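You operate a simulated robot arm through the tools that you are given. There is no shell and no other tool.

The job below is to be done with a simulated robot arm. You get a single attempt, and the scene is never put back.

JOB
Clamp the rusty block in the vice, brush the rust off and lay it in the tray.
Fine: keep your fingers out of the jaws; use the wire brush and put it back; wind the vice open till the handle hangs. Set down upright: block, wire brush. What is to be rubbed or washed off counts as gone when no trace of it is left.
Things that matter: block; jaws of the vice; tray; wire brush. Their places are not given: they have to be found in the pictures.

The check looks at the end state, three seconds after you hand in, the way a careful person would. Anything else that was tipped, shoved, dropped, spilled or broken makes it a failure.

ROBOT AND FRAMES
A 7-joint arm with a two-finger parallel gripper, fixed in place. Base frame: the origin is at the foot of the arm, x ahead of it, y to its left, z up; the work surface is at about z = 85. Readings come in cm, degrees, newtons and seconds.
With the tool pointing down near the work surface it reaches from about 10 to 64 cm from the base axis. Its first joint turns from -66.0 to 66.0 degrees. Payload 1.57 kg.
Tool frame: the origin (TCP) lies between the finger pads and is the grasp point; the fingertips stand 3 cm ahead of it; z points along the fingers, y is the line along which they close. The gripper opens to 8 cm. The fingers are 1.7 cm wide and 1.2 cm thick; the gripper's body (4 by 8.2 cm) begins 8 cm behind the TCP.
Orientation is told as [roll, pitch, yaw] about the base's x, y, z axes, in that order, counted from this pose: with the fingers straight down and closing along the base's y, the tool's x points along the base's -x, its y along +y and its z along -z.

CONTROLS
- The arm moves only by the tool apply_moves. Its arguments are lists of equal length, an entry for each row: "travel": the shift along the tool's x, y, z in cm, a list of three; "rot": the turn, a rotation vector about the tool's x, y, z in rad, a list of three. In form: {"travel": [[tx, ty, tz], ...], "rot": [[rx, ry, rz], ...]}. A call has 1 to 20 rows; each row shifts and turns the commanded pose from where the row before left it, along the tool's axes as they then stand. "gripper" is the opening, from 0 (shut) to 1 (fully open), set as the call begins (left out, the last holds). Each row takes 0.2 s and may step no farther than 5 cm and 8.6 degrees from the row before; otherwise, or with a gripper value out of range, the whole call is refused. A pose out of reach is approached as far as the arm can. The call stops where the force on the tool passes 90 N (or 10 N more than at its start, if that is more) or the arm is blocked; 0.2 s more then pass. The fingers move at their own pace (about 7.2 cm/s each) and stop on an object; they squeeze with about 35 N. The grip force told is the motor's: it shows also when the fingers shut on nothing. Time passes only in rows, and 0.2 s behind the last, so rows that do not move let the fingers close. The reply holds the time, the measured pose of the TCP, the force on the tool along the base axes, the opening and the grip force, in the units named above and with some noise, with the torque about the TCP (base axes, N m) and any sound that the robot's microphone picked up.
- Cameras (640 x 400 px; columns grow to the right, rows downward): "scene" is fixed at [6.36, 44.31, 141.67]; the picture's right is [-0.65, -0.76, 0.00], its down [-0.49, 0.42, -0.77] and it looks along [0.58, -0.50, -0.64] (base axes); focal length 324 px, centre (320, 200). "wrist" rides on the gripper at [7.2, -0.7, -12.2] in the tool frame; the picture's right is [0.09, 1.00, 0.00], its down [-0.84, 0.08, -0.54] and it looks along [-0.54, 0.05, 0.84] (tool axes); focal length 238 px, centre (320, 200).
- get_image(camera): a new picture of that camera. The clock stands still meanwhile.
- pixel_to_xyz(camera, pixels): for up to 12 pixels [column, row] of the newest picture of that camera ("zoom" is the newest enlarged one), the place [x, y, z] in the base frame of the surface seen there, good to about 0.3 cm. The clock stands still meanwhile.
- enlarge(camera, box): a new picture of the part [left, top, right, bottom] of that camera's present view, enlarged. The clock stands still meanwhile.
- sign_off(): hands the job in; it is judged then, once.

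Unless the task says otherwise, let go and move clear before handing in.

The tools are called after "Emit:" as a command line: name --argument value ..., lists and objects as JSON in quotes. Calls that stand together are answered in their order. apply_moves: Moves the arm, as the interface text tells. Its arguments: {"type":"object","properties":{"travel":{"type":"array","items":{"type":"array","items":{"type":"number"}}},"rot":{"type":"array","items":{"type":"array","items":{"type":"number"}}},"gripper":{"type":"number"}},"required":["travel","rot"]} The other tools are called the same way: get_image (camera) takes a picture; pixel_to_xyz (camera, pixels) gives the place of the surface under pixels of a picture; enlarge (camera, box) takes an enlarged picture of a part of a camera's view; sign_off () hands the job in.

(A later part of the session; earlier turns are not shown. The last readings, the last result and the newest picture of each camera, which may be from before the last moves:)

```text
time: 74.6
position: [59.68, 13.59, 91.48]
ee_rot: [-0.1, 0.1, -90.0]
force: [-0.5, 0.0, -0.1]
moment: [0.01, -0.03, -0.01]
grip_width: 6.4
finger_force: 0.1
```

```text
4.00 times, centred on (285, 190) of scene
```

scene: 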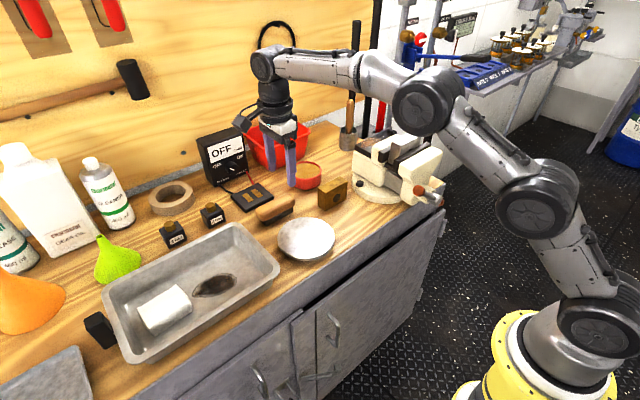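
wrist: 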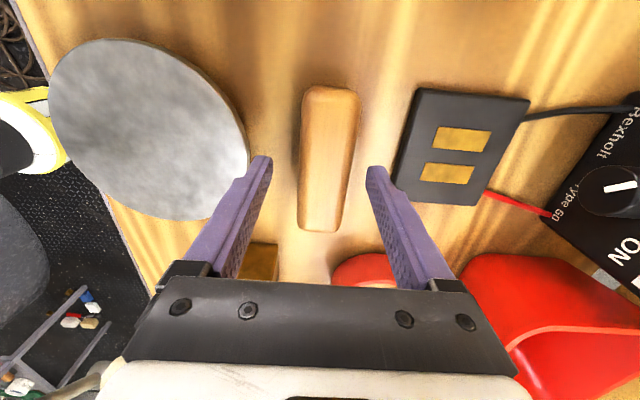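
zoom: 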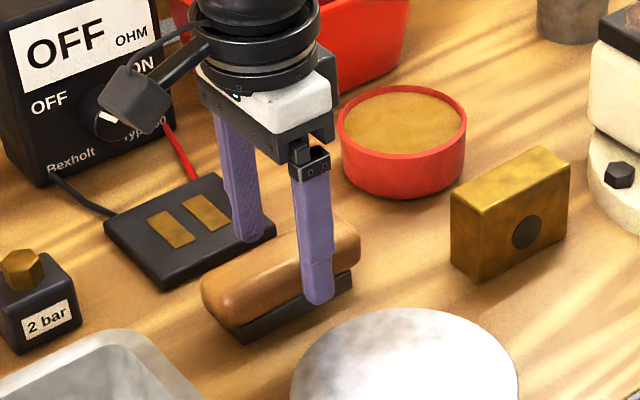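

The fingers straddle the brush, but the far finger is near the black plate's corner. I'll narrow the opening to 4.8 cm, measure that corner, and check before lowering.

Emit:
pixel_to_xyz --camera "zoom" --pixels '[[270, 215], [272, 235], [250, 245], [245, 225], [320, 300], [220, 175], [318, 285]]'

Emit:
apply_moves --travel '[[0, 0, 0], [0, 0, 0]]' --rot '[[0, 0, 0], [0, 0, 0]]' --gripper 0.6

Emit:
get_image --camera "wrist"

Emit:
enlarge --camera "scene" --box '[230, 140, 340, 240]'

```text
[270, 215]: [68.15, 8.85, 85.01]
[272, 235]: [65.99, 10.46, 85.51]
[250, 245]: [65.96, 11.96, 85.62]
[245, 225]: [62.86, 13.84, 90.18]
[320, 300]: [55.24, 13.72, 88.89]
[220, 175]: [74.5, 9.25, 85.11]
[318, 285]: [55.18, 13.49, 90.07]
```

```text
time: 75.2
position: [59.61, 13.59, 91.4]
ee_rot: [-0.1, 0.0, -90.1]
force: [-0.2, 0.1, 0.5]
moment: [-0.01, -0.03, -0.01]
grip_width: 4.8
finger_force: 0.1
```

```text
taken
```

wrist: 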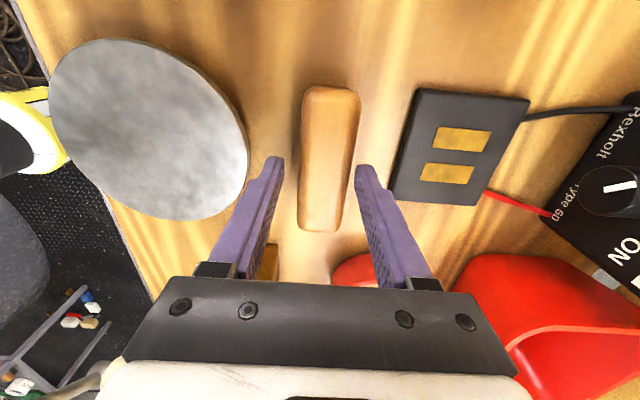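

```text
4.00 times, centred on (285, 190) of scene
```

zoom: 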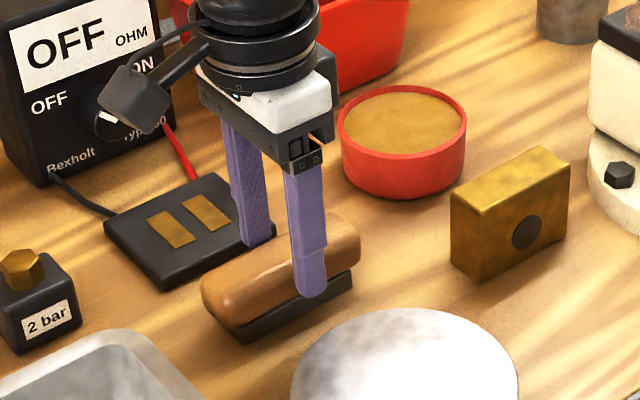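

The plate starts at x≈66, well clear. I'll lower 1.9 cm and close on the handle.

Emit:
apply_moves --travel '[[0, 0, 0.7], [0, 0, 0.7], [0, 0, 0.5], [0, 0, 0]]' --rot '[[0, 0, 0], [0, 0, 0], [0, 0, 0], [0, 0, 0]]'

Emit:
apply_moves --travel '[[0, 0, 0], [0, 0, 0], [0, 0, 0], [0, 0, 0], [0, 0, 0]]' --rot '[[0, 0, 0], [0, 0, 0], [0, 0, 0], [0, 0, 0], [0, 0, 0]]' --gripper 0.0

Emit:
enlarge --camera "scene" --box '[230, 140, 340, 240]'

```text
time: 76.2
position: [59.74, 13.65, 89.52]
ee_rot: [-0.1, 0.0, -90.0]
force: [0.1, -0.2, 0.3]
moment: [0.04, 0.0, 0.0]
grip_width: 4.8
finger_force: 0.1
```

```text
time: 77.4
position: [59.77, 13.78, 89.52]
ee_rot: [-0.1, -0.1, -90.0]
force: [-0.8, 0.0, 0.9]
moment: [-0.02, -0.03, -0.01]
grip_width: 3.52
finger_force: 35.3
```

```text
4.00 times, centred on (285, 190) of scene
```

zoom: 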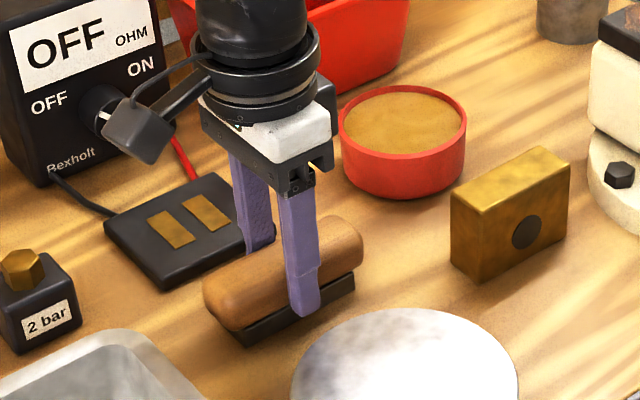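

The brush is gripped at 3.52 cm with 35 N. I'll lift it gently, drawing inward as it rises.

Emit:
apply_moves --travel '[[0, 0, -0.3], [0, 0, -0.4], [0, 0, -0.5], [0, 0, -0.7], [0, 0, -0.8], [0, 0, -0.9], [0, 0, -1], [0, -0.5, -1], [0, -0.7, -1], [0, -0.8, -1], [-0.3, -0.9, -1], [-0.5, -1, -1], [-0.8, -1, -1], [-1, -1, -1], [-1, -1, -1], [-1, -1, -1], [-1, -1, -1], [-1, -1, -1], [-0.8, -0.8, -0.8], [-0.4, -0.4, -0.4]]' --rot '[[0, 0, 0], [0, 0, 0], [0, 0, 0], [0, 0, 0], [0, 0, 0], [0, 0, 0], [0, 0, 0], [0, 0, 0], [0, 0, 0], [0, 0, 0], [0, 0, 0], [0, 0, 0], [0, 0, 0], [0, 0, 0], [0, 0, 0], [0, 0, 0], [0, 0, 0], [0, 0, 0], [0, 0, 0], [0, 0, 0]]'

Emit:
get_image --camera "scene"

```text
time: 81.6
position: [48.8, 5.82, 106.37]
ee_rot: [0.0, 0.0, -90.0]
force: [-0.3, 0.4, -0.9]
moment: [-0.01, 0.0, -0.01]
grip_width: 3.52
finger_force: 34.6
```

```text
taken
```

scene: 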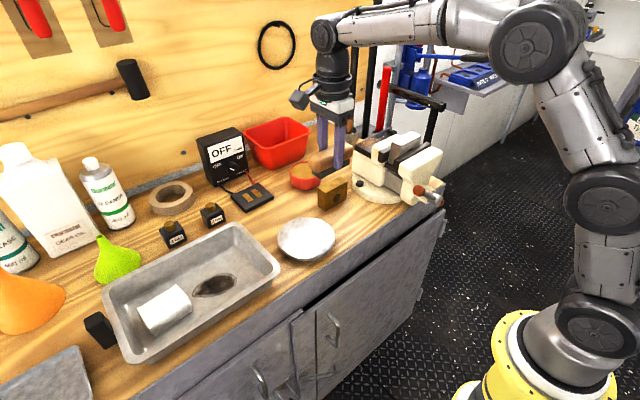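

The brush hangs in the gripper, held at 3.52 cm. I'll raise to z≈110 and carry it over to above the block at (45.9,-17).

Emit:
apply_moves --travel '[[0, 0, -0.8], [0, 0, -1], [-0.5, -0.2, -1], [-1, -0.2, -0.8], [-1.3, -0.2, -0.2], [-1.5, -0.2, 0], [-1.5, -0.2, 0], [-1.5, -0.2, 0], [-1.5, -0.2, 0], [-1.5, -0.2, 0], [-1.5, -0.2, 0], [-1.5, -0.2, 0], [-1.5, -0.2, 0], [-1.5, -0.2, 0], [-1.5, -0.2, 0], [-1.5, -0.2, 0], [-1.5, -0.1, 0], [-1, 0, 0], [-0.5, 0, 0], [0, 0, 0]]' --rot '[[0, 0, 0], [0, 0, 0], [0, 0, 0], [0, 0, 0], [0, 0, 0], [0, 0, 0], [0, 0, 0], [0, 0, 0], [0, 0, 0], [0, 0, 0], [0, 0, 0], [0, 0, 0], [0, 0, 0], [0, 0, 0], [0, 0, 0], [0, 0, 0], [0, 0, 0], [0, 0, 0], [0, 0, 0], [0, 0, 0]]'

Emit:
get_image --camera "wrist"

Emit:
enlarge --camera "scene" --box '[350, 70, 460, 220]'

```text
time: 85.8
position: [45.8, -16.32, 110.24]
ee_rot: [-0.1, 0.0, -90.0]
force: [0.4, 0.2, -1.9]
moment: [0.06, -0.04, -0.02]
grip_width: 3.52
finger_force: 34.5
```

```text
taken
```

wrist: 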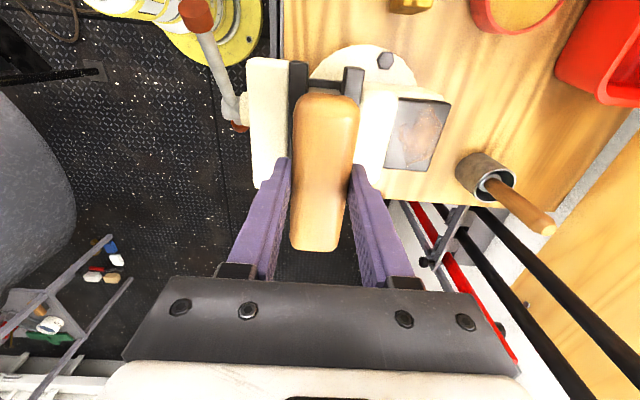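

```text
2.67 times, centred on (405, 145) of scene
```

zoom: 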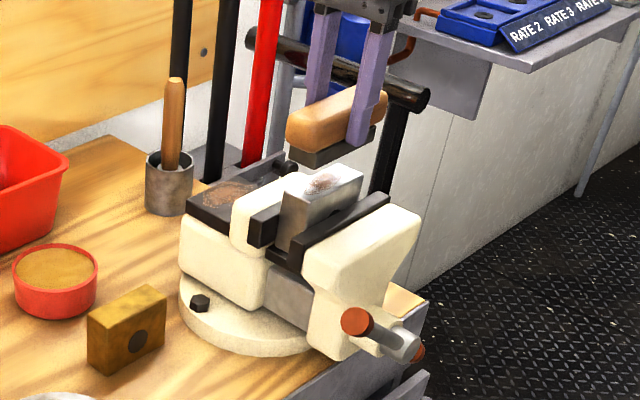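

The brush hovers over the clamped block. I'll lower in small steps until the bristles touch.

Emit:
apply_moves --travel '[[-0.5, 0.1, 0.4], [0, 0, 0.5], [0, 0, 0.5], [0, 0, 0.5], [0, 0, 0.3], [0, 0, 0.2], [0, 0, 0]]' --rot '[[0, 0, 0], [0, 0, 0], [0, 0, 0], [0, 0, 0], [0, 0, 0], [0, 0, 0], [0, 0, 0]]'

Emit:
apply_moves --travel '[[0, 0, 0.15], [0, 0, 0.1], [0, 0, 0]]' --rot '[[0, 0, 0], [0, 0, 0], [0, 0, 0]]'

```text
time: 87.4
position: [45.97, -16.93, 107.84]
ee_rot: [0.0, -0.1, -90.0]
force: [-0.2, 0.7, -1.4]
moment: [0.0, 0.02, 0.01]
grip_width: 3.51
finger_force: 34.9
```

```text
time: 88.2
position: [45.88, -16.94, 107.67]
ee_rot: [-0.1, 0.0, -90.0]
force: [-0.3, 0.2, -1.3]
moment: [0.02, -0.01, -0.02]
grip_width: 3.53
finger_force: 35.3
```

Emit:
apply_moves --travel '[[0, 0, 0.1], [0, 0, 0.1], [0, 0, 0]]' --rot '[[0, 0, 0], [0, 0, 0], [0, 0, 0]]'

Emit:
enlarge --camera "scene" --box '[370, 90, 450, 190]'

```text
time: 89.0
position: [45.89, -17.01, 107.31]
ee_rot: [-0.2, 0.0, -90.0]
force: [-0.6, 0.5, -1.3]
moment: [0.01, -0.02, 0.0]
grip_width: 3.51
finger_force: 34.9
```

```text
4.00 times, centred on (410, 140) of scene
```

zoom: 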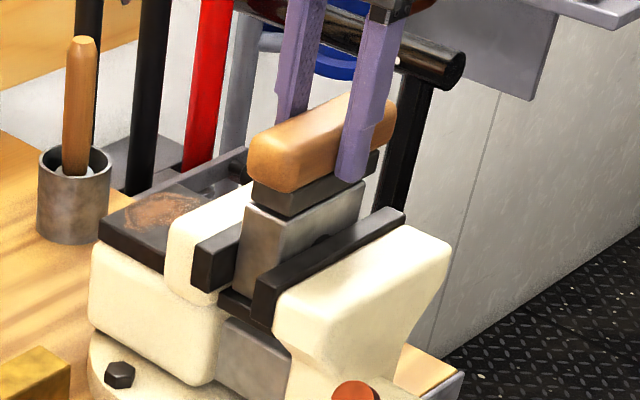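

The bristles are just about at the block's top (zoom 300,205). I'll press on a bit further.

Emit:
apply_moves --travel '[[0, 0, 0.1], [0, 0, 0]]' --rot '[[0, 0, 0], [0, 0, 0]]'

Emit:
apply_moves --travel '[[0, 0, 0.1], [0, 0, 0]]' --rot '[[0, 0, 0], [0, 0, 0]]'

```text
time: 89.6
position: [45.86, -17.07, 107.34]
ee_rot: [0.0, 0.0, -90.0]
force: [-0.3, -1.1, -1.2]
moment: [0.02, 0.0, 0.0]
grip_width: 3.53
finger_force: 35.3
```

```text
time: 90.2
position: [45.9, -17.02, 107.19]
ee_rot: [-0.1, 0.0, -90.0]
force: [-0.5, -0.2, -0.7]
moment: [-0.01, 0.03, -0.03]
grip_width: 3.51
finger_force: 35.1
```

Emit:
apply_moves --travel '[[0, 0, 0.1], [0, 0, 0]]' --rot '[[0, 0, 0], [0, 0, 0]]'

Emit:
apply_moves --travel '[[0, 0, 0.1], [0, 0, 0]]' --rot '[[0, 0, 0], [0, 0, 0]]'

```text
time: 90.8
position: [46.05, -17.06, 107.17]
ee_rot: [0.0, 0.1, -89.9]
force: [-3.1, -1.2, 6.6]
moment: [0.17, 0.09, 0.03]
grip_width: 3.53
finger_force: 35.4
```

```text
time: 91.4
position: [45.89, -17.0, 107.17]
ee_rot: [0.1, -0.1, -90.0]
force: [-3.8, -2.1, 18.4]
moment: [0.32, 0.27, 0.05]
grip_width: 3.51
finger_force: 34.7
```

There is about 18 N of contact now. I'll brush with strokes of ±2 cm along the block's length (tool x).

Emit:
apply_moves --travel '[[1, 0, 0], [1, 0, 0], [-1, 0, 0], [-1, 0, 0], [-1, 0, 0], [-1, 0, 0], [1, 0, 0], [1, 0, 0], [1, 0, 0], [1, 0, 0], [-1, 0, 0], [-1, 0, 0], [-1, 0, 0], [-1, 0, 0], [1, 0, 0], [1, 0, 0], [0, 0, 0]]' --rot '[[0, 0, 0], [0, 0, 0], [0, 0, 0], [0, 0, 0], [0, 0, 0], [0, 0, 0], [0, 0, 0], [0, 0, 0], [0, 0, 0], [0, 0, 0], [0, 0, 0], [0, 0, 0], [0, 0, 0], [0, 0, 0], [0, 0, 0], [0, 0, 0], [0, 0, 0]]'

Emit:
get_image --camera "wrist"

Emit:
enlarge --camera "scene" --box '[370, 90, 450, 190]'

```text
time: 95.0
position: [45.79, -16.99, 107.13]
ee_rot: [0.0, -0.2, -90.0]
force: [-0.5, -8.9, 20.4]
moment: [-0.12, 0.03, -0.04]
grip_width: 3.51
finger_force: 35.1
```

```text
taken
```

wrist: 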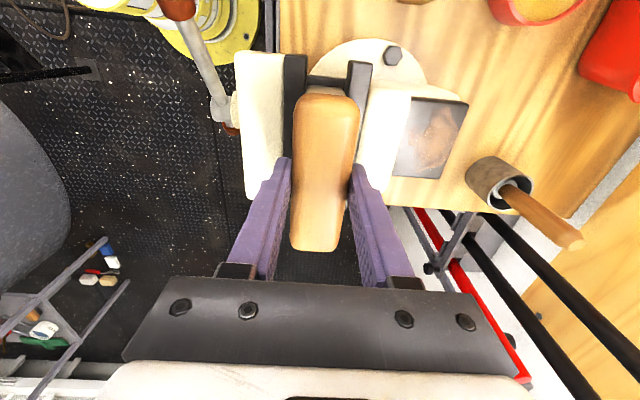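

```text
4.00 times, centred on (410, 140) of scene
```

zoom: 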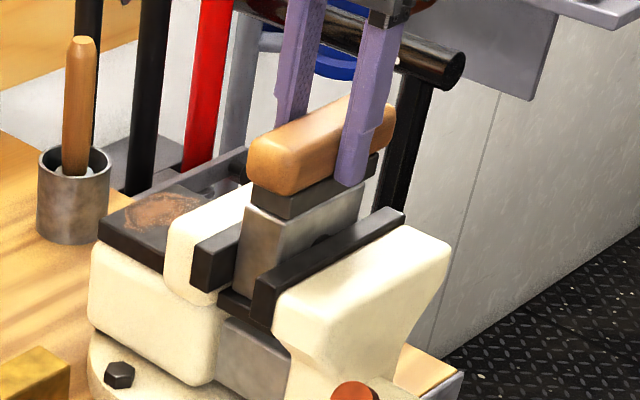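

The brush rubs steadily at about 20 N with the grip unchanged. I'll do more strokes with small sideways shifts, then lift to inspect.

Emit:
apply_moves --travel '[[1, 0.3, 0], [1, 0.2, 0], [-1, 0, 0], [-1, 0, 0], [-1, 0, 0], [-1, 0, 0], [1, -0.5, 0], [1, -0.5, 0], [1, 0, 0], [1, 0, 0], [-1, 0, 0], [-1, 0, 0], [-1, 0, 0], [-1, 0, 0], [1, 0.25, 0], [1, 0.25, 0], [0, 0, 0]]' --rot '[[0, 0, 0], [0, 0, 0], [0, 0, 0], [0, 0, 0], [0, 0, 0], [0, 0, 0], [0, 0, 0], [0, 0, 0], [0, 0, 0], [0, 0, 0], [0, 0, 0], [0, 0, 0], [0, 0, 0], [0, 0, 0], [0, 0, 0], [0, 0, 0], [0, 0, 0]]'

Emit:
apply_moves --travel '[[0, 0, -0.5], [0, 0, -1], [0, 0, -1], [1, 0, -1], [1.5, 0, 0], [1.5, 0, 0], [1.5, 0, 0], [1.5, 0, 0], [1.5, 0, 0], [1, 0, 0], [0, 0, 0]]' --rot '[[0, 0, 0], [0, 0, 0], [0, 0, 0], [0, 0, 0], [0, 0, 0], [0, 0, 0], [0, 0, 0], [0, 0, 0], [0, 0, 0], [0, 0, 0], [0, 0, 0]]'

Emit:
enlarge --camera "scene" --box '[350, 70, 460, 220]'

Emit:
get_image --camera "wrist"

```text
time: 98.6
position: [45.9, -17.19, 107.02]
ee_rot: [0.0, -0.1, -90.0]
force: [-4.5, -10.4, 24.4]
moment: [-0.31, 0.21, 0.04]
grip_width: 3.52
finger_force: 34.4
```

```text
time: 101.0
position: [46.01, -7.6, 110.4]
ee_rot: [0.0, 0.0, -90.1]
force: [-0.1, -0.1, -1.1]
moment: [0.02, 0.0, 0.0]
grip_width: 3.52
finger_force: 35.5
```

```text
2.67 times, centred on (405, 145) of scene
```

zoom: 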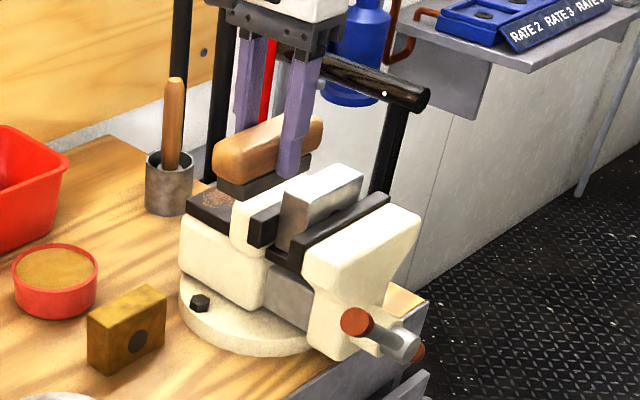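

```text
taken
```

wrist: 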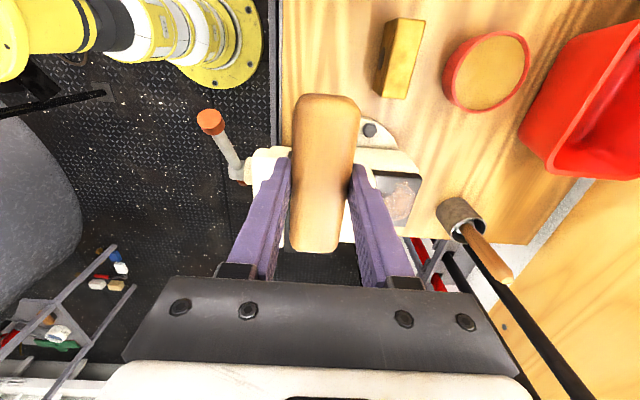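

The block's top now looks clean at scene zoom (325,190). I'll zoom right in to be sure no trace is left.

Emit:
enlarge --camera "scene" --box '[395, 125, 435, 165]'

Emit:
enlarge --camera "wrist" --box '[270, 80, 390, 200]'

```text
10.00 times, centred on (415, 145) of scene
```

zoom: 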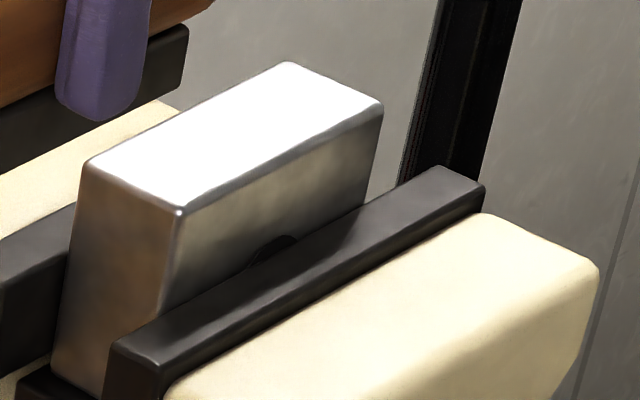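

```text
3.33 times, centred on (330, 140) of wrist
```

zoom: 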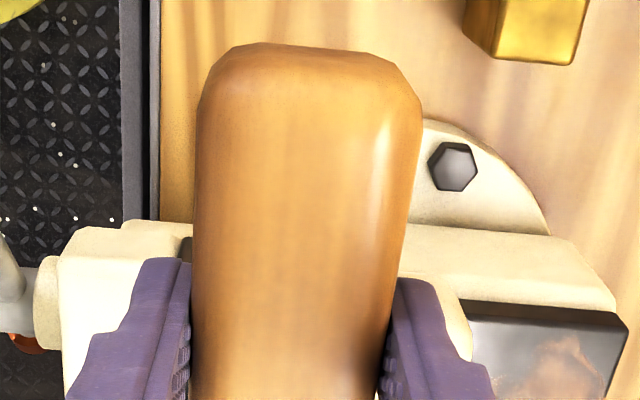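

The top looks bright and clean in the scene view, but the glare could hide faint traces. I'll slide the held brush beyond the block so the wrist camera can look straight down on it.

Emit:
apply_moves --travel '[[-1, 0, -1], [-1.5, 0, 0], [-2, 0, 0], [-2, 0, 0], [-2, 0, 0], [-2, 0, 0], [-2, 0, 0], [-2, 0, 0], [-1.5, 0, 0], [-1, 0, 0], [0, 0, 0]]' --rot '[[0, 0, 0], [0, 0, 0], [0, 0, 0], [0, 0, 0], [0, 0, 0], [0, 0, 0], [0, 0, 0], [0, 0, 0], [0, 0, 0], [0, 0, 0], [0, 0, 0]]'

Emit:
get_image --camera "wrist"

Emit:
enlarge --camera "wrist" --box '[250, 0, 410, 120]'

Emit:
enlarge --camera "scene" --box '[395, 125, 435, 165]'

```text
time: 103.4
position: [45.94, -24.49, 111.43]
ee_rot: [-0.1, 0.0, -90.0]
force: [-0.1, 0.5, -1.7]
moment: [-0.02, -0.03, -0.01]
grip_width: 3.52
finger_force: 35.0
```

```text
taken
```

wrist: 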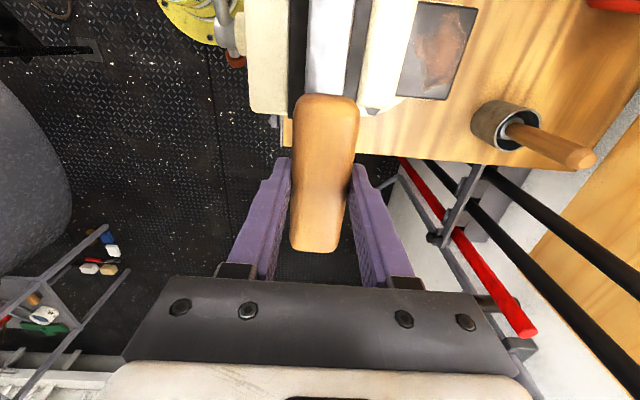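

```text
3.33 times, centred on (330, 60) of wrist
```

zoom: 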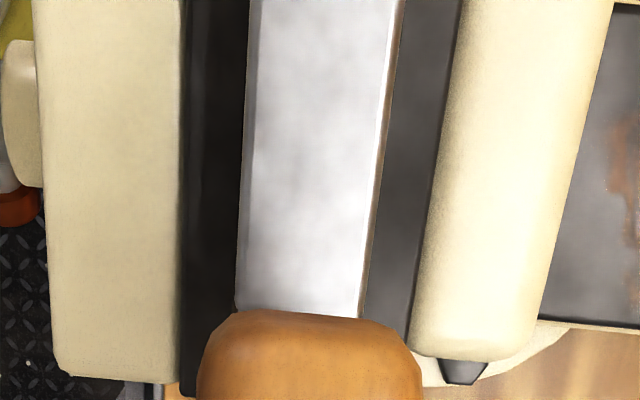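

```text
10.00 times, centred on (415, 145) of scene
```

zoom: 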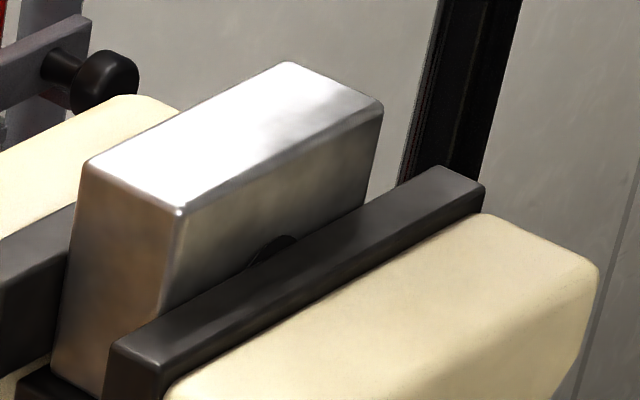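

No trace of rust is left in either view (wrist zoom 310,150). Now I'll carry the brush back toward its place at (59.7,13.65).

Emit:
apply_moves --travel '[[0.5, 0, 0], [1.2, 0.1, 0], [2, 0.2, 0], [2, 0.2, 0], [2, 0.2, 0], [2, 0.2, 0], [2, 0.2, 0], [2, 0.2, 0], [2, 0.2, 0], [2, 0.2, 0], [2, 0.2, 0], [2, 0.2, 0], [2, 0.2, 0], [2, 0.2, 0.3], [2, 0.2, 0.5], [1.5, 0.1, 0.6], [0.8, 0.1, 0.6], [0.3, 0, 0.4], [0, 0, 0]]' --rot '[[0, 0, 0], [0, 0, 0], [0, 0, 0], [0, 0, 0], [0, 0, 0], [0, 0, 0], [0, 0, 0], [0, 0, 0], [0, 0, 0], [0, 0, 0], [0, 0, 0], [0, 0, 0], [0, 0, 0], [0, 0, 0], [0, 0, 0], [0, 0, 0], [0, 0, 0], [0, 0, 0], [0, 0, 0]]'

```text
time: 107.4
position: [48.88, 5.97, 109.14]
ee_rot: [-0.1, -0.1, -90.0]
force: [0.0, 0.9, -1.3]
moment: [0.02, -0.02, 0.0]
grip_width: 3.52
finger_force: 34.6
```

The arm is at (48.9,6.0,109.1). I'll move out and down to above the brush's old place.

Emit:
apply_moves --travel '[[0.3, 0.4, 0.5], [0.6, 0.8, 0.9], [0.7, 1, 1.1], [0.7, 1, 1.1], [0.7, 1, 1.1], [0.7, 1, 1.1], [0.7, 1, 1.1], [0.7, 1, 1.1], [0.7, 1, 1.1], [0.7, 1, 1.1], [0.7, 0.9, 1], [0.3, 0.5, 0.6], [0.18, 0.22, 0.3], [0, 0, 0]]' --rot '[[0, 0, 0], [0, 0, 0], [0, 0, 0], [0, 0, 0], [0, 0, 0], [0, 0, 0], [0, 0, 0], [0, 0, 0], [0, 0, 0], [0, 0, 0], [0, 0, 0], [0, 0, 0], [0, 0, 0], [0, 0, 0]]'

Emit:
get_image --camera "wrist"

Emit:
enlarge --camera "scene" --box '[230, 140, 340, 240]'

```text
time: 110.4
position: [59.61, 13.58, 97.04]
ee_rot: [-0.1, 0.0, -90.0]
force: [-0.6, 0.5, -1.4]
moment: [0.02, 0.0, 0.06]
grip_width: 3.53
finger_force: 34.7
```

```text
taken
```

wrist: 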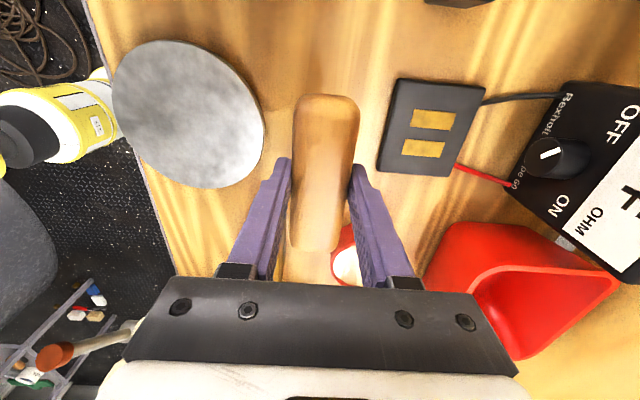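

```text
4.00 times, centred on (285, 190) of scene
```

zoom: 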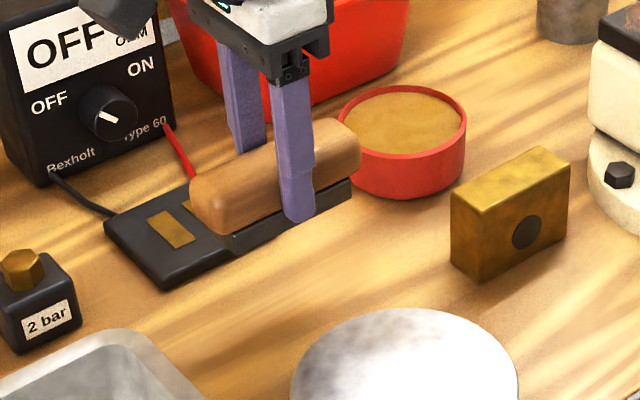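

The brush is right above its spot. I'll lower it, slowing near the bench and watching the force.

Emit:
apply_moves --travel '[[0.07, 0.1, 0.5], [0, 0, 1], [0, 0, 1], [0, 0, 1], [0, 0, 1], [0, 0, 1], [0, 0, 0.6], [0, 0, 0.4], [0, 0, 0.3], [0, 0, 0]]' --rot '[[0, 0, 0], [0, 0, 0], [0, 0, 0], [0, 0, 0], [0, 0, 0], [0, 0, 0], [0, 0, 0], [0, 0, 0], [0, 0, 0], [0, 0, 0]]'

Emit:
apply_moves --travel '[[0, 0, 0.2], [0, 0, 0.2], [0, 0, 0]]' --rot '[[0, 0, 0], [0, 0, 0], [0, 0, 0]]'

```text
time: 112.6
position: [59.53, 13.79, 90.1]
ee_rot: [-0.1, 0.0, -90.0]
force: [0.6, -0.2, -1.6]
moment: [-0.03, -0.02, -0.02]
grip_width: 3.51
finger_force: 34.9
```

```text
time: 113.4
position: [59.55, 13.63, 89.81]
ee_rot: [-0.1, 0.0, -89.9]
force: [0.3, 0.7, -0.7]
moment: [0.02, -0.03, -0.01]
grip_width: 3.51
finger_force: 34.7
```

Nearly down. I'll continue in 0.1 cm steps until the bench carries the brush.

Emit:
apply_moves --travel '[[0, 0.1, 0.1], [0, 0, 0]]' --rot '[[0, 0, 0], [0, 0, 0]]'

Emit:
apply_moves --travel '[[0, 0, 0.1], [0, 0, 0]]' --rot '[[0, 0, 0], [0, 0, 0]]'

```text
time: 114.0
position: [59.7, 13.6, 89.73]
ee_rot: [0.0, 0.0, -90.1]
force: [0.1, -0.4, -1.5]
moment: [-0.01, -0.01, 0.01]
grip_width: 3.52
finger_force: 34.9
```

```text
time: 114.6
position: [59.8, 13.57, 89.58]
ee_rot: [-0.2, -0.1, -90.0]
force: [0.1, 0.4, -1.7]
moment: [-0.01, 0.0, -0.02]
grip_width: 3.52
finger_force: 34.9
```

Emit:
apply_moves --travel '[[0, 0, 0.1], [0, 0, 0]]' --rot '[[0, 0, 0], [0, 0, 0]]'

Emit:
apply_moves --travel '[[0, 0, 0.07], [0, 0, 0]]' --rot '[[0, 0, 0], [0, 0, 0]]'

```text
time: 115.2
position: [59.78, 13.46, 89.41]
ee_rot: [-0.2, 0.0, -90.0]
force: [0.7, 0.2, -1.0]
moment: [0.02, 0.03, 0.01]
grip_width: 3.53
finger_force: 34.9
```

```text
time: 115.8
position: [59.62, 13.31, 89.51]
ee_rot: [-0.1, 0.0, -90.0]
force: [-0.1, -0.1, -1.3]
moment: [-0.02, -0.01, 0.0]
grip_width: 3.52
finger_force: 34.6
```

Still carrying about 1.3 N, so I'll go a little lower.

Emit:
apply_moves --travel '[[0, 0, 0.08], [0, 0, 0]]' --rot '[[0, 0, 0], [0, 0, 0]]'

Emit:
apply_moves --travel '[[0, 0, 0.08], [0, 0, 0]]' --rot '[[0, 0, 0], [0, 0, 0]]'

Emit:
enlarge --camera "scene" --box '[240, 170, 320, 230]'

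```text
time: 116.4
position: [59.74, 13.57, 89.38]
ee_rot: [0.0, 0.0, -90.0]
force: [-2.5, -0.4, 7.1]
moment: [-0.34, 0.08, -0.11]
grip_width: 3.53
finger_force: 35.0
```

```text
time: 117.0
position: [59.77, 13.51, 89.48]
ee_rot: [0.0, -0.1, -90.1]
force: [-6.1, -3.7, 15.0]
moment: [-0.75, 0.31, -0.21]
grip_width: 3.54
finger_force: 35.4
```

```text
6.67 times, centred on (280, 200) of scene
```

zoom: 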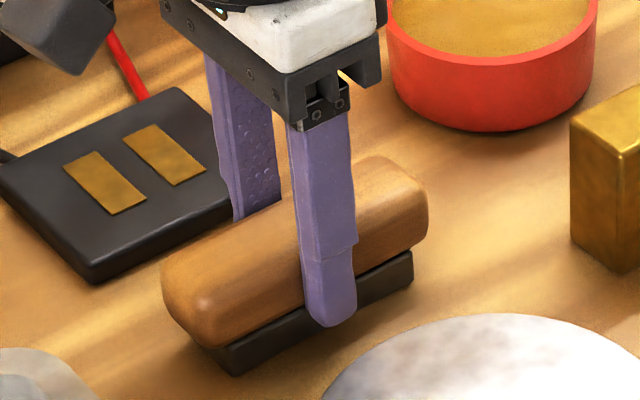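

The brush now sits on the bench (15 N). I'll ease off slightly, open the fingers and rise straight up.

Emit:
apply_moves --travel '[[0, 0, -0.1], [0, 0, 0]]' --rot '[[0, 0, 0], [0, 0, 0]]'

Emit:
apply_moves --travel '[[0, 0, 0], [0, 0, 0], [0, 0, 0]]' --rot '[[0, 0, 0], [0, 0, 0], [0, 0, 0]]' --gripper 0.62

Emit:
apply_moves --travel '[[0, 0, -0.5], [0, 0, -1], [0, 0, -1.5], [0, 0, -2], [0, -1, -2], [0, -1.5, -2], [0, 0, 0]]' --rot '[[0, 0, 0], [0, 0, 0], [0, 0, 0], [0, 0, 0], [0, 0, 0], [0, 0, 0], [0, 0, 0]]'

Emit:
get_image --camera "wrist"

Emit:
enlarge --camera "scene" --box '[240, 180, 320, 230]'

```text
time: 117.6
position: [59.95, 13.57, 89.35]
ee_rot: [0.1, -0.1, -89.9]
force: [-2.7, -6.9, 15.1]
moment: [-0.42, 0.11, -0.01]
grip_width: 3.49
finger_force: 34.8
```

```text
time: 118.4
position: [59.79, 13.54, 89.14]
ee_rot: [-0.2, 0.0, -90.0]
force: [0.6, 0.6, 1.0]
moment: [-0.02, 0.01, 0.01]
grip_width: 4.95
finger_force: 0.1
```

```text
time: 120.0
position: [57.54, 13.78, 98.33]
ee_rot: [-0.2, 0.0, -90.0]
force: [0.3, 1.0, 1.7]
moment: [0.01, 0.04, 0.01]
grip_width: 4.97
finger_force: 0.1
```

```text
taken
```

wrist: 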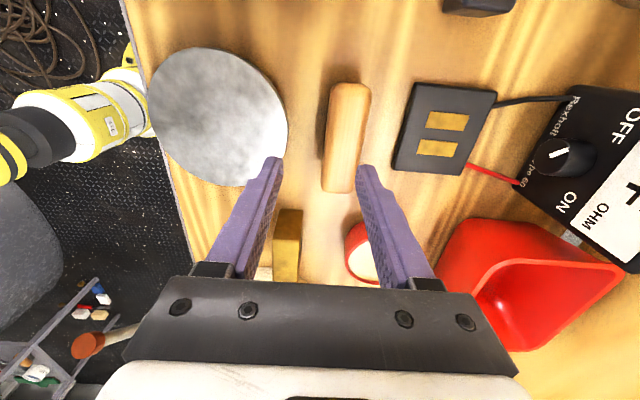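

```text
8.00 times, centred on (280, 205) of scene
```

zoom: 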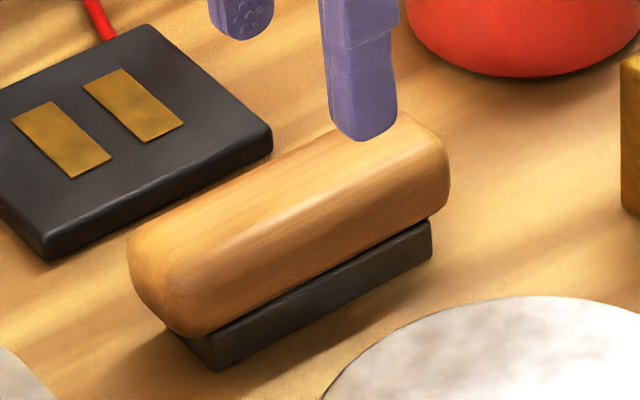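

The brush is back at its original spot and upright (zoom 290,230). Now I'll go and wind the vice open, first rising and retracting, then turning the yaw back and shutting the fingers.

Emit:
apply_moves --travel '[[0, -2, -3], [0, -3, -3], [-1, -3, -3], [-2, -3, -3], [-2, -2, 0], [0, 0, 0], [0, 0, 0], [0, 0, 0], [0, 0, 0], [0, 0, 0], [0, 0, 0], [0, 0, 0], [0, 0, 0], [0, 0, 0], [0, 0, 0], [0, 0, 0], [0, 0, 0]]' --rot '[[0, 0, 0], [0, 0, 0], [0, 0, 0], [0, 0, 0], [0, 0, 0], [0, 0, -0.1428], [0, 0, -0.1428], [0, 0, -0.1428], [0, 0, -0.1428], [0, 0, -0.1428], [0, 0, -0.1428], [0, 0, -0.1428], [0, 0, -0.1428], [0, 0, -0.1428], [0, 0, -0.1428], [0, 0, -0.1428], [0, 0, 0]]' --gripper 0.0

Emit:
get_image --camera "scene"

```text
time: 123.6
position: [44.34, 8.49, 110.33]
ee_rot: [0.0, 0.2, 0.2]
force: [-0.3, -0.7, -0.4]
moment: [0.02, 0.03, 0.03]
grip_width: 0.0
finger_force: 20.9
```

```text
taken
```

scene: 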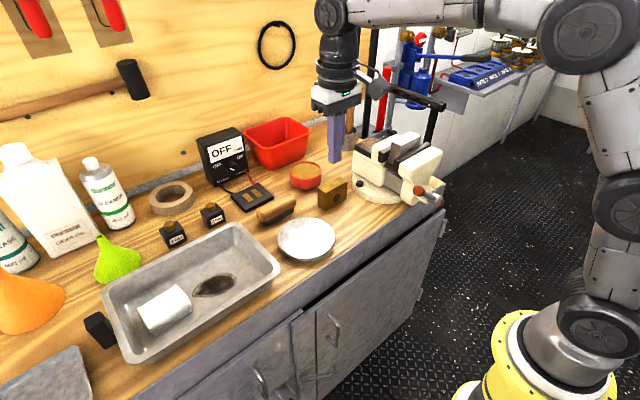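

Everything on the bench is in place. I'll measure the handle's present angle from the scene view before approaching.

Emit:
enlarge --camera "scene" --box '[395, 165, 455, 225]'

Emit:
pixel_to_xyz --camera "zoom" --pixels '[[240, 160], [250, 140], [340, 185], [300, 170], [390, 215], [440, 250], [370, 180], [280, 200]]'

```text
6.67 times, centred on (425, 195) of scene
```

zoom: 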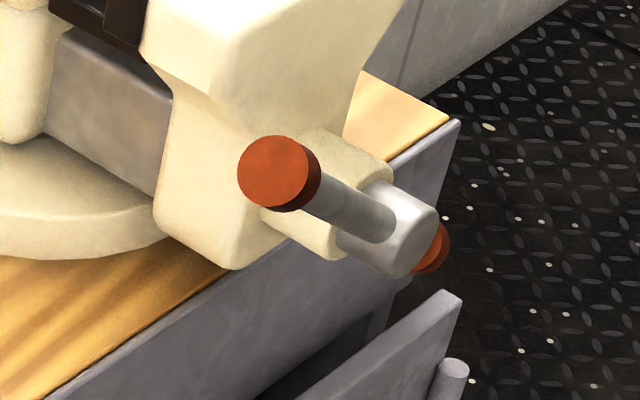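

```text
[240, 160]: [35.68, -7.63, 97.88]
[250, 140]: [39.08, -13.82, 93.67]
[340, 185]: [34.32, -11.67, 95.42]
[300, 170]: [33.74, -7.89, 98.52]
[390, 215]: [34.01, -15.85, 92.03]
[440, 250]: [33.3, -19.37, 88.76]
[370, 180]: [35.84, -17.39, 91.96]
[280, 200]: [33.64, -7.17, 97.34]
```

The handle knob is at about (34.5,-7.5,98), i.e. about 123° round. I'll go above it, pitch to 45° and come down on the opening side of the bar.

Emit:
apply_moves --travel '[[2.16, -4.06, 0], [2.16, -4.06, 0], [2.16, -4.06, 0], [2.16, -4.06, 0], [2.16, -4.06, 0], [0, 0, 0], [0, 0, 0], [0, 0, 0], [0, 0, 0], [0, 0, 0], [0, 0, 0], [2, 0, 2], [2, 0, 2], [2, 0, 2], [0, 0, 0]]' --rot '[[0, 0, 0], [0, 0, 0], [0, 0, 0], [0, 0, 0], [0, 0, 0], [0, -0.131, 0], [0, -0.131, 0], [0, -0.131, 0], [0, -0.131, 0], [0, -0.131, 0], [0, -0.131, 0], [0, 0, 0], [0, 0, 0], [0, 0, 0], [0, 0, 0]]'

Emit:
get_image --camera "wrist"

Emit:
enlarge --camera "scene" --box '[370, 110, 490, 240]'

```text
time: 126.8
position: [33.53, -11.39, 102.11]
ee_rot: [0.0, -45.0, 0.1]
force: [0.8, 0.3, 0.3]
moment: [-0.01, -0.01, 0.02]
grip_width: 0.0
finger_force: 21.3
```

```text
taken
```

wrist: 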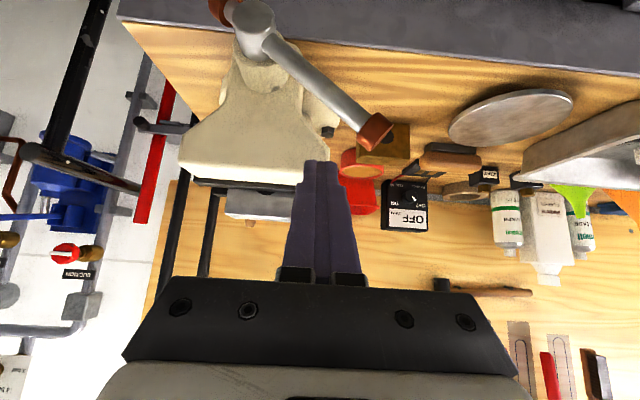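

```text
3.08 times, centred on (430, 175) of scene
```

zoom: 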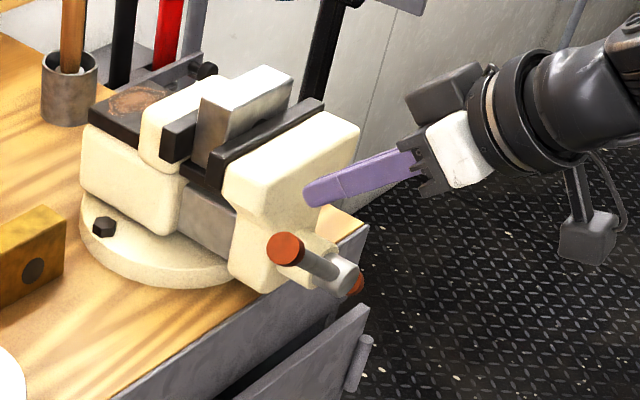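

The peg is above the bar on its upper side (scene zoom 360,180). I'll lower onto it and start pushing it back the other way.

Emit:
apply_moves --travel '[[0.622, 0.1, 0.622], [0.622, 0.1, 0.622], [0.622, 0.1, 0.622], [0.431, 0.34, 0.431], [0.225, 0.254, 0.225], [0.225, 0.254, 0.225], [0.225, 0.254, 0.225], [0.225, 0.254, 0.225], [0, 0, 0]]' --rot '[[0, 0, 0], [0, 0, 0], [0, 0, 0], [0, 0, 0], [0, 0, 0], [0, 0, 0], [0, 0, 0], [0, 0, 0], [0, 0, 0]]'

Emit:
enlarge --camera "scene" --box '[370, 110, 490, 240]'

```text
time: 128.8
position: [33.58, -10.07, 97.45]
ee_rot: [-0.2, -45.1, 0.0]
force: [15.6, 4.4, 11.3]
moment: [0.2, -0.58, -0.07]
grip_width: 0.0
finger_force: 21.3
```

```text
3.08 times, centred on (430, 175) of scene
```

zoom: 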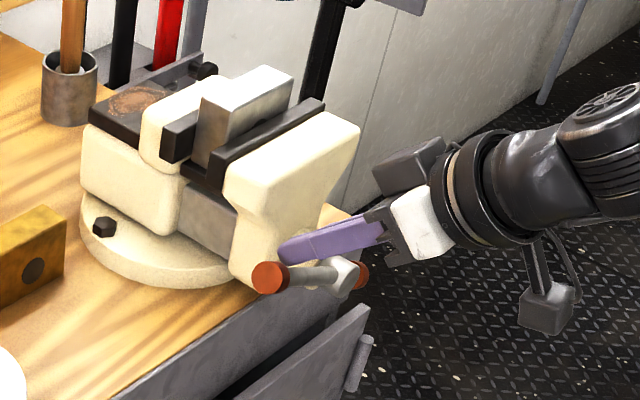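

The handle is coming back (now about 108°) with 19 N. I'll continue winding down to around 50°.

Emit:
apply_moves --travel '[[0.523, 0.385, 0.523], [0.523, 0.385, 0.523], [0.578, 0.238, 0.578], [0.578, 0.238, 0.578], [0.465, 0.108, 0.465], [0.465, 0.108, 0.465], [0.489, 0, 0.489], [0.489, 0, 0.489], [0.5, -0.118, 0.5], [0.5, -0.118, 0.5], [0.494, -0.249, 0.494], [0.494, -0.249, 0.494], [0, 0, 0]]' --rot '[[0, 0, 0], [0, 0, 0], [0, 0, 0], [0, 0, 0], [0, 0, 0], [0, 0, 0], [0, 0, 0], [0, 0, 0], [0, 0, 0], [0, 0, 0], [0, 0, 0], [0, 0, 0], [0, 0, 0]]'

Emit:
enlarge --camera "scene" --box '[370, 110, 490, 240]'

Emit:
get_image --camera "wrist"

```text
time: 131.6
position: [33.57, -9.54, 88.87]
ee_rot: [0.0, -45.0, 0.0]
force: [11.3, 0.2, 9.3]
moment: [-0.1, -0.37, 0.15]
grip_width: 0.0
finger_force: 21.3
```

```text
3.08 times, centred on (430, 175) of scene
```

zoom: 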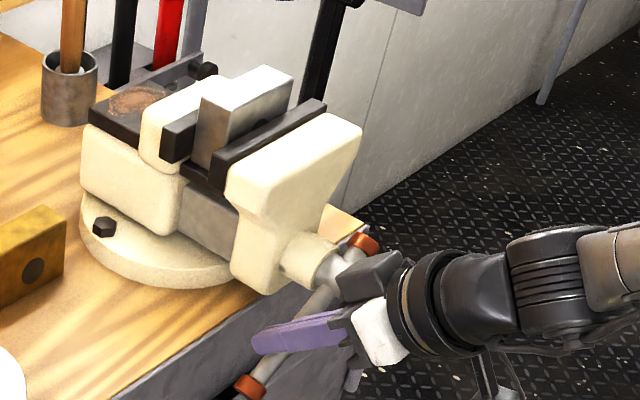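

```text
taken
```

wrist: 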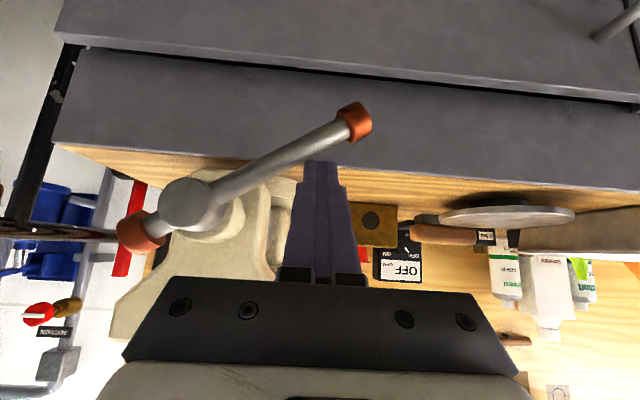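

The handle is down to about 55°. I'll continue to near 10°, then check before the last bit.

Emit:
apply_moves --travel '[[0.47, -0.383, 0.47], [0.47, -0.383, 0.47], [0.426, -0.515, 0.426], [0.426, -0.515, 0.426], [0.359, -0.637, 0.359], [0.359, -0.637, 0.359], [0.272, -0.74, 0.272], [0.272, -0.74, 0.272], [0, 0, 0]]' --rot '[[0, 0, 0], [0, 0, 0], [0, 0, 0], [0, 0, 0], [0, 0, 0], [0, 0, 0], [0, 0, 0], [0, 0, 0], [0, 0, 0]]'

Emit:
enlarge --camera "scene" --box '[370, 110, 490, 240]'

Emit:
get_image --camera "wrist"

```text
time: 133.6
position: [33.26, -13.82, 84.36]
ee_rot: [0.2, -44.7, -0.1]
force: [-0.4, 6.4, 3.9]
moment: [0.11, -0.03, 0.07]
grip_width: 0.0
finger_force: 21.6
```

```text
3.08 times, centred on (430, 175) of scene
```

zoom: 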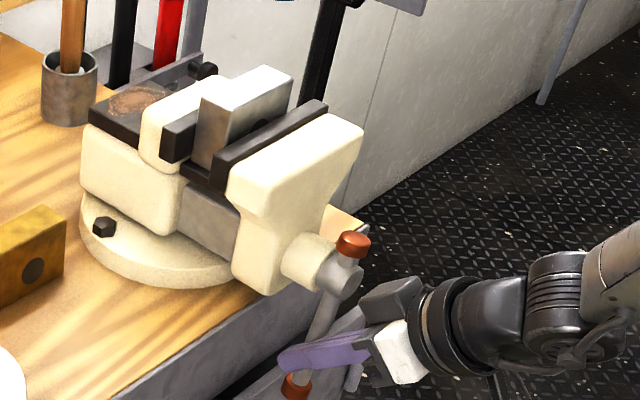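

```text
taken
```

wrist: 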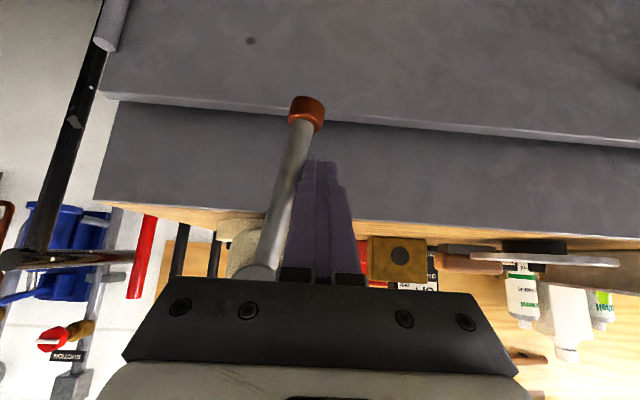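

The handle is at about 12°. I'll push the last bit toward -y and watch for a stop.

Emit:
apply_moves --travel '[[0.11, -0.55, 0.11], [0.11, -0.55, 0.11], [0.11, -0.54, 0.11], [0, 0, 0]]' --rot '[[0, 0, 0], [0, 0, 0], [0, 0, 0], [0, 0, 0]]'

Emit:
enlarge --camera "scene" --box '[370, 110, 490, 240]'

Emit:
get_image --camera "wrist"

```text
time: 134.6
position: [33.52, -15.53, 83.92]
ee_rot: [0.3, -44.7, -0.1]
force: [-8.2, 11.3, 0.3]
moment: [0.0, 0.01, 0.04]
grip_width: 0.0
finger_force: 20.7
```

```text
3.08 times, centred on (430, 175) of scene
```

zoom: 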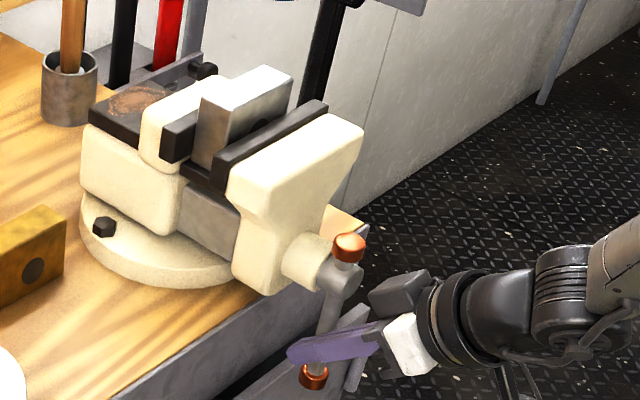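

```text
taken
```

wrist: 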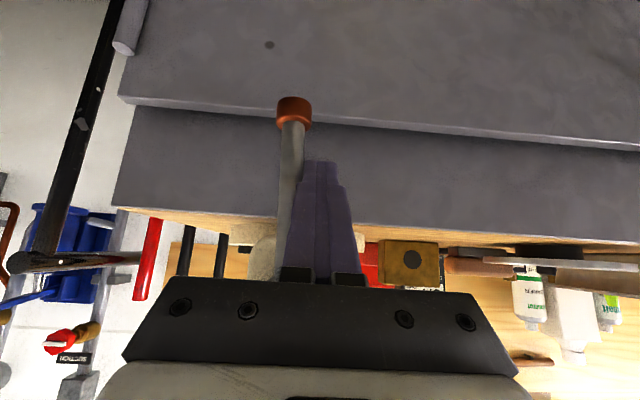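

No stop was felt (11 N). I'll back the peg off to +y and compare the handle's hang with the starting picture.

Emit:
apply_moves --travel '[[0, 1, 0], [0, 1, 0], [0, 1, 0], [0, 0, 0]]' --rot '[[0, 0, 0], [0, 0, 0], [0, 0, 0], [0, 0, 0]]'

Emit:
enlarge --camera "scene" --box '[405, 170, 465, 250]'

Emit:
pixel_to_xyz --camera "zoom" --pixels '[[350, 90], [330, 130], [350, 160], [310, 220], [320, 220], [300, 280], [285, 330], [280, 320]]'

```text
time: 135.6
position: [33.56, -12.5, 84.0]
ee_rot: [0.0, -44.9, 0.0]
force: [0.0, 0.5, 0.3]
moment: [-0.03, 0.02, -0.01]
grip_width: 0.0
finger_force: 21.1
```

```text
5.00 times, centred on (435, 210) of scene
```

zoom: 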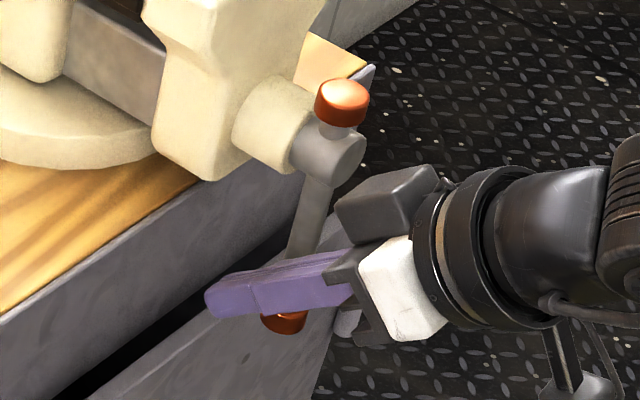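

```text
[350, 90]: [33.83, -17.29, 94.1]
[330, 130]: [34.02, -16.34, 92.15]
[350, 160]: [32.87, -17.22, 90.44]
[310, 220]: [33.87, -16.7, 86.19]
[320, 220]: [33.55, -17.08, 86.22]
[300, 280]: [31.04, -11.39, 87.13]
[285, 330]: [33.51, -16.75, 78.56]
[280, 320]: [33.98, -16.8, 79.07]
```

The handle is hanging nearly as at the start. I'll retract the peg fully to get an unobstructed view of it.

Emit:
apply_moves --travel '[[0, 1, 0], [0, 1, -1], [0, 0, -3], [-3, 0, -3], [-3, 0, -3], [-3, 0, -3], [-3, 0, -3], [-3, 0, -3], [0, 0, 0]]' --rot '[[0, 0, 0], [0, 0, 0], [0, 0, 0], [0, 0, 0], [0, 0, 0], [0, 0, 0], [0, 0, 0], [0, 0, 0], [0, 0, 0]]'

Emit:
enlarge --camera "scene" --box '[405, 170, 465, 250]'

Emit:
get_image --camera "wrist"

```text
time: 137.6
position: [30.64, -10.43, 108.31]
ee_rot: [0.0, -44.9, 0.0]
force: [0.2, -0.3, 0.0]
moment: [-0.02, 0.02, -0.01]
grip_width: 0.0
finger_force: 21.4
```

```text
5.00 times, centred on (435, 210) of scene
```

zoom: 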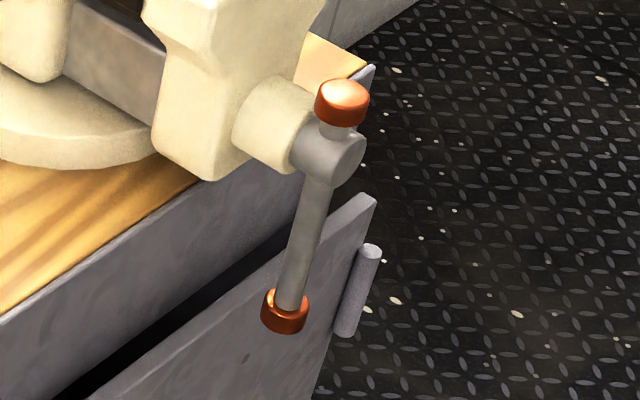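

```text
taken
```

wrist: 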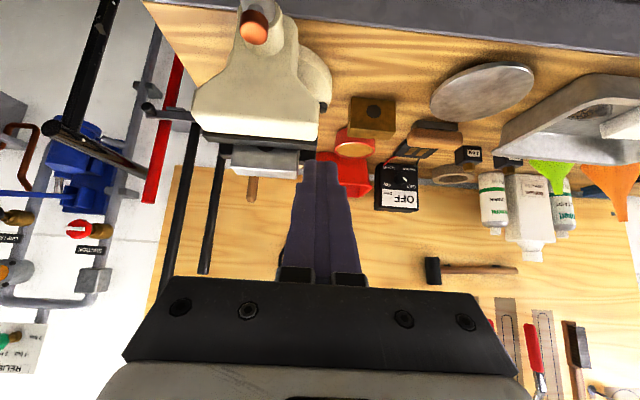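

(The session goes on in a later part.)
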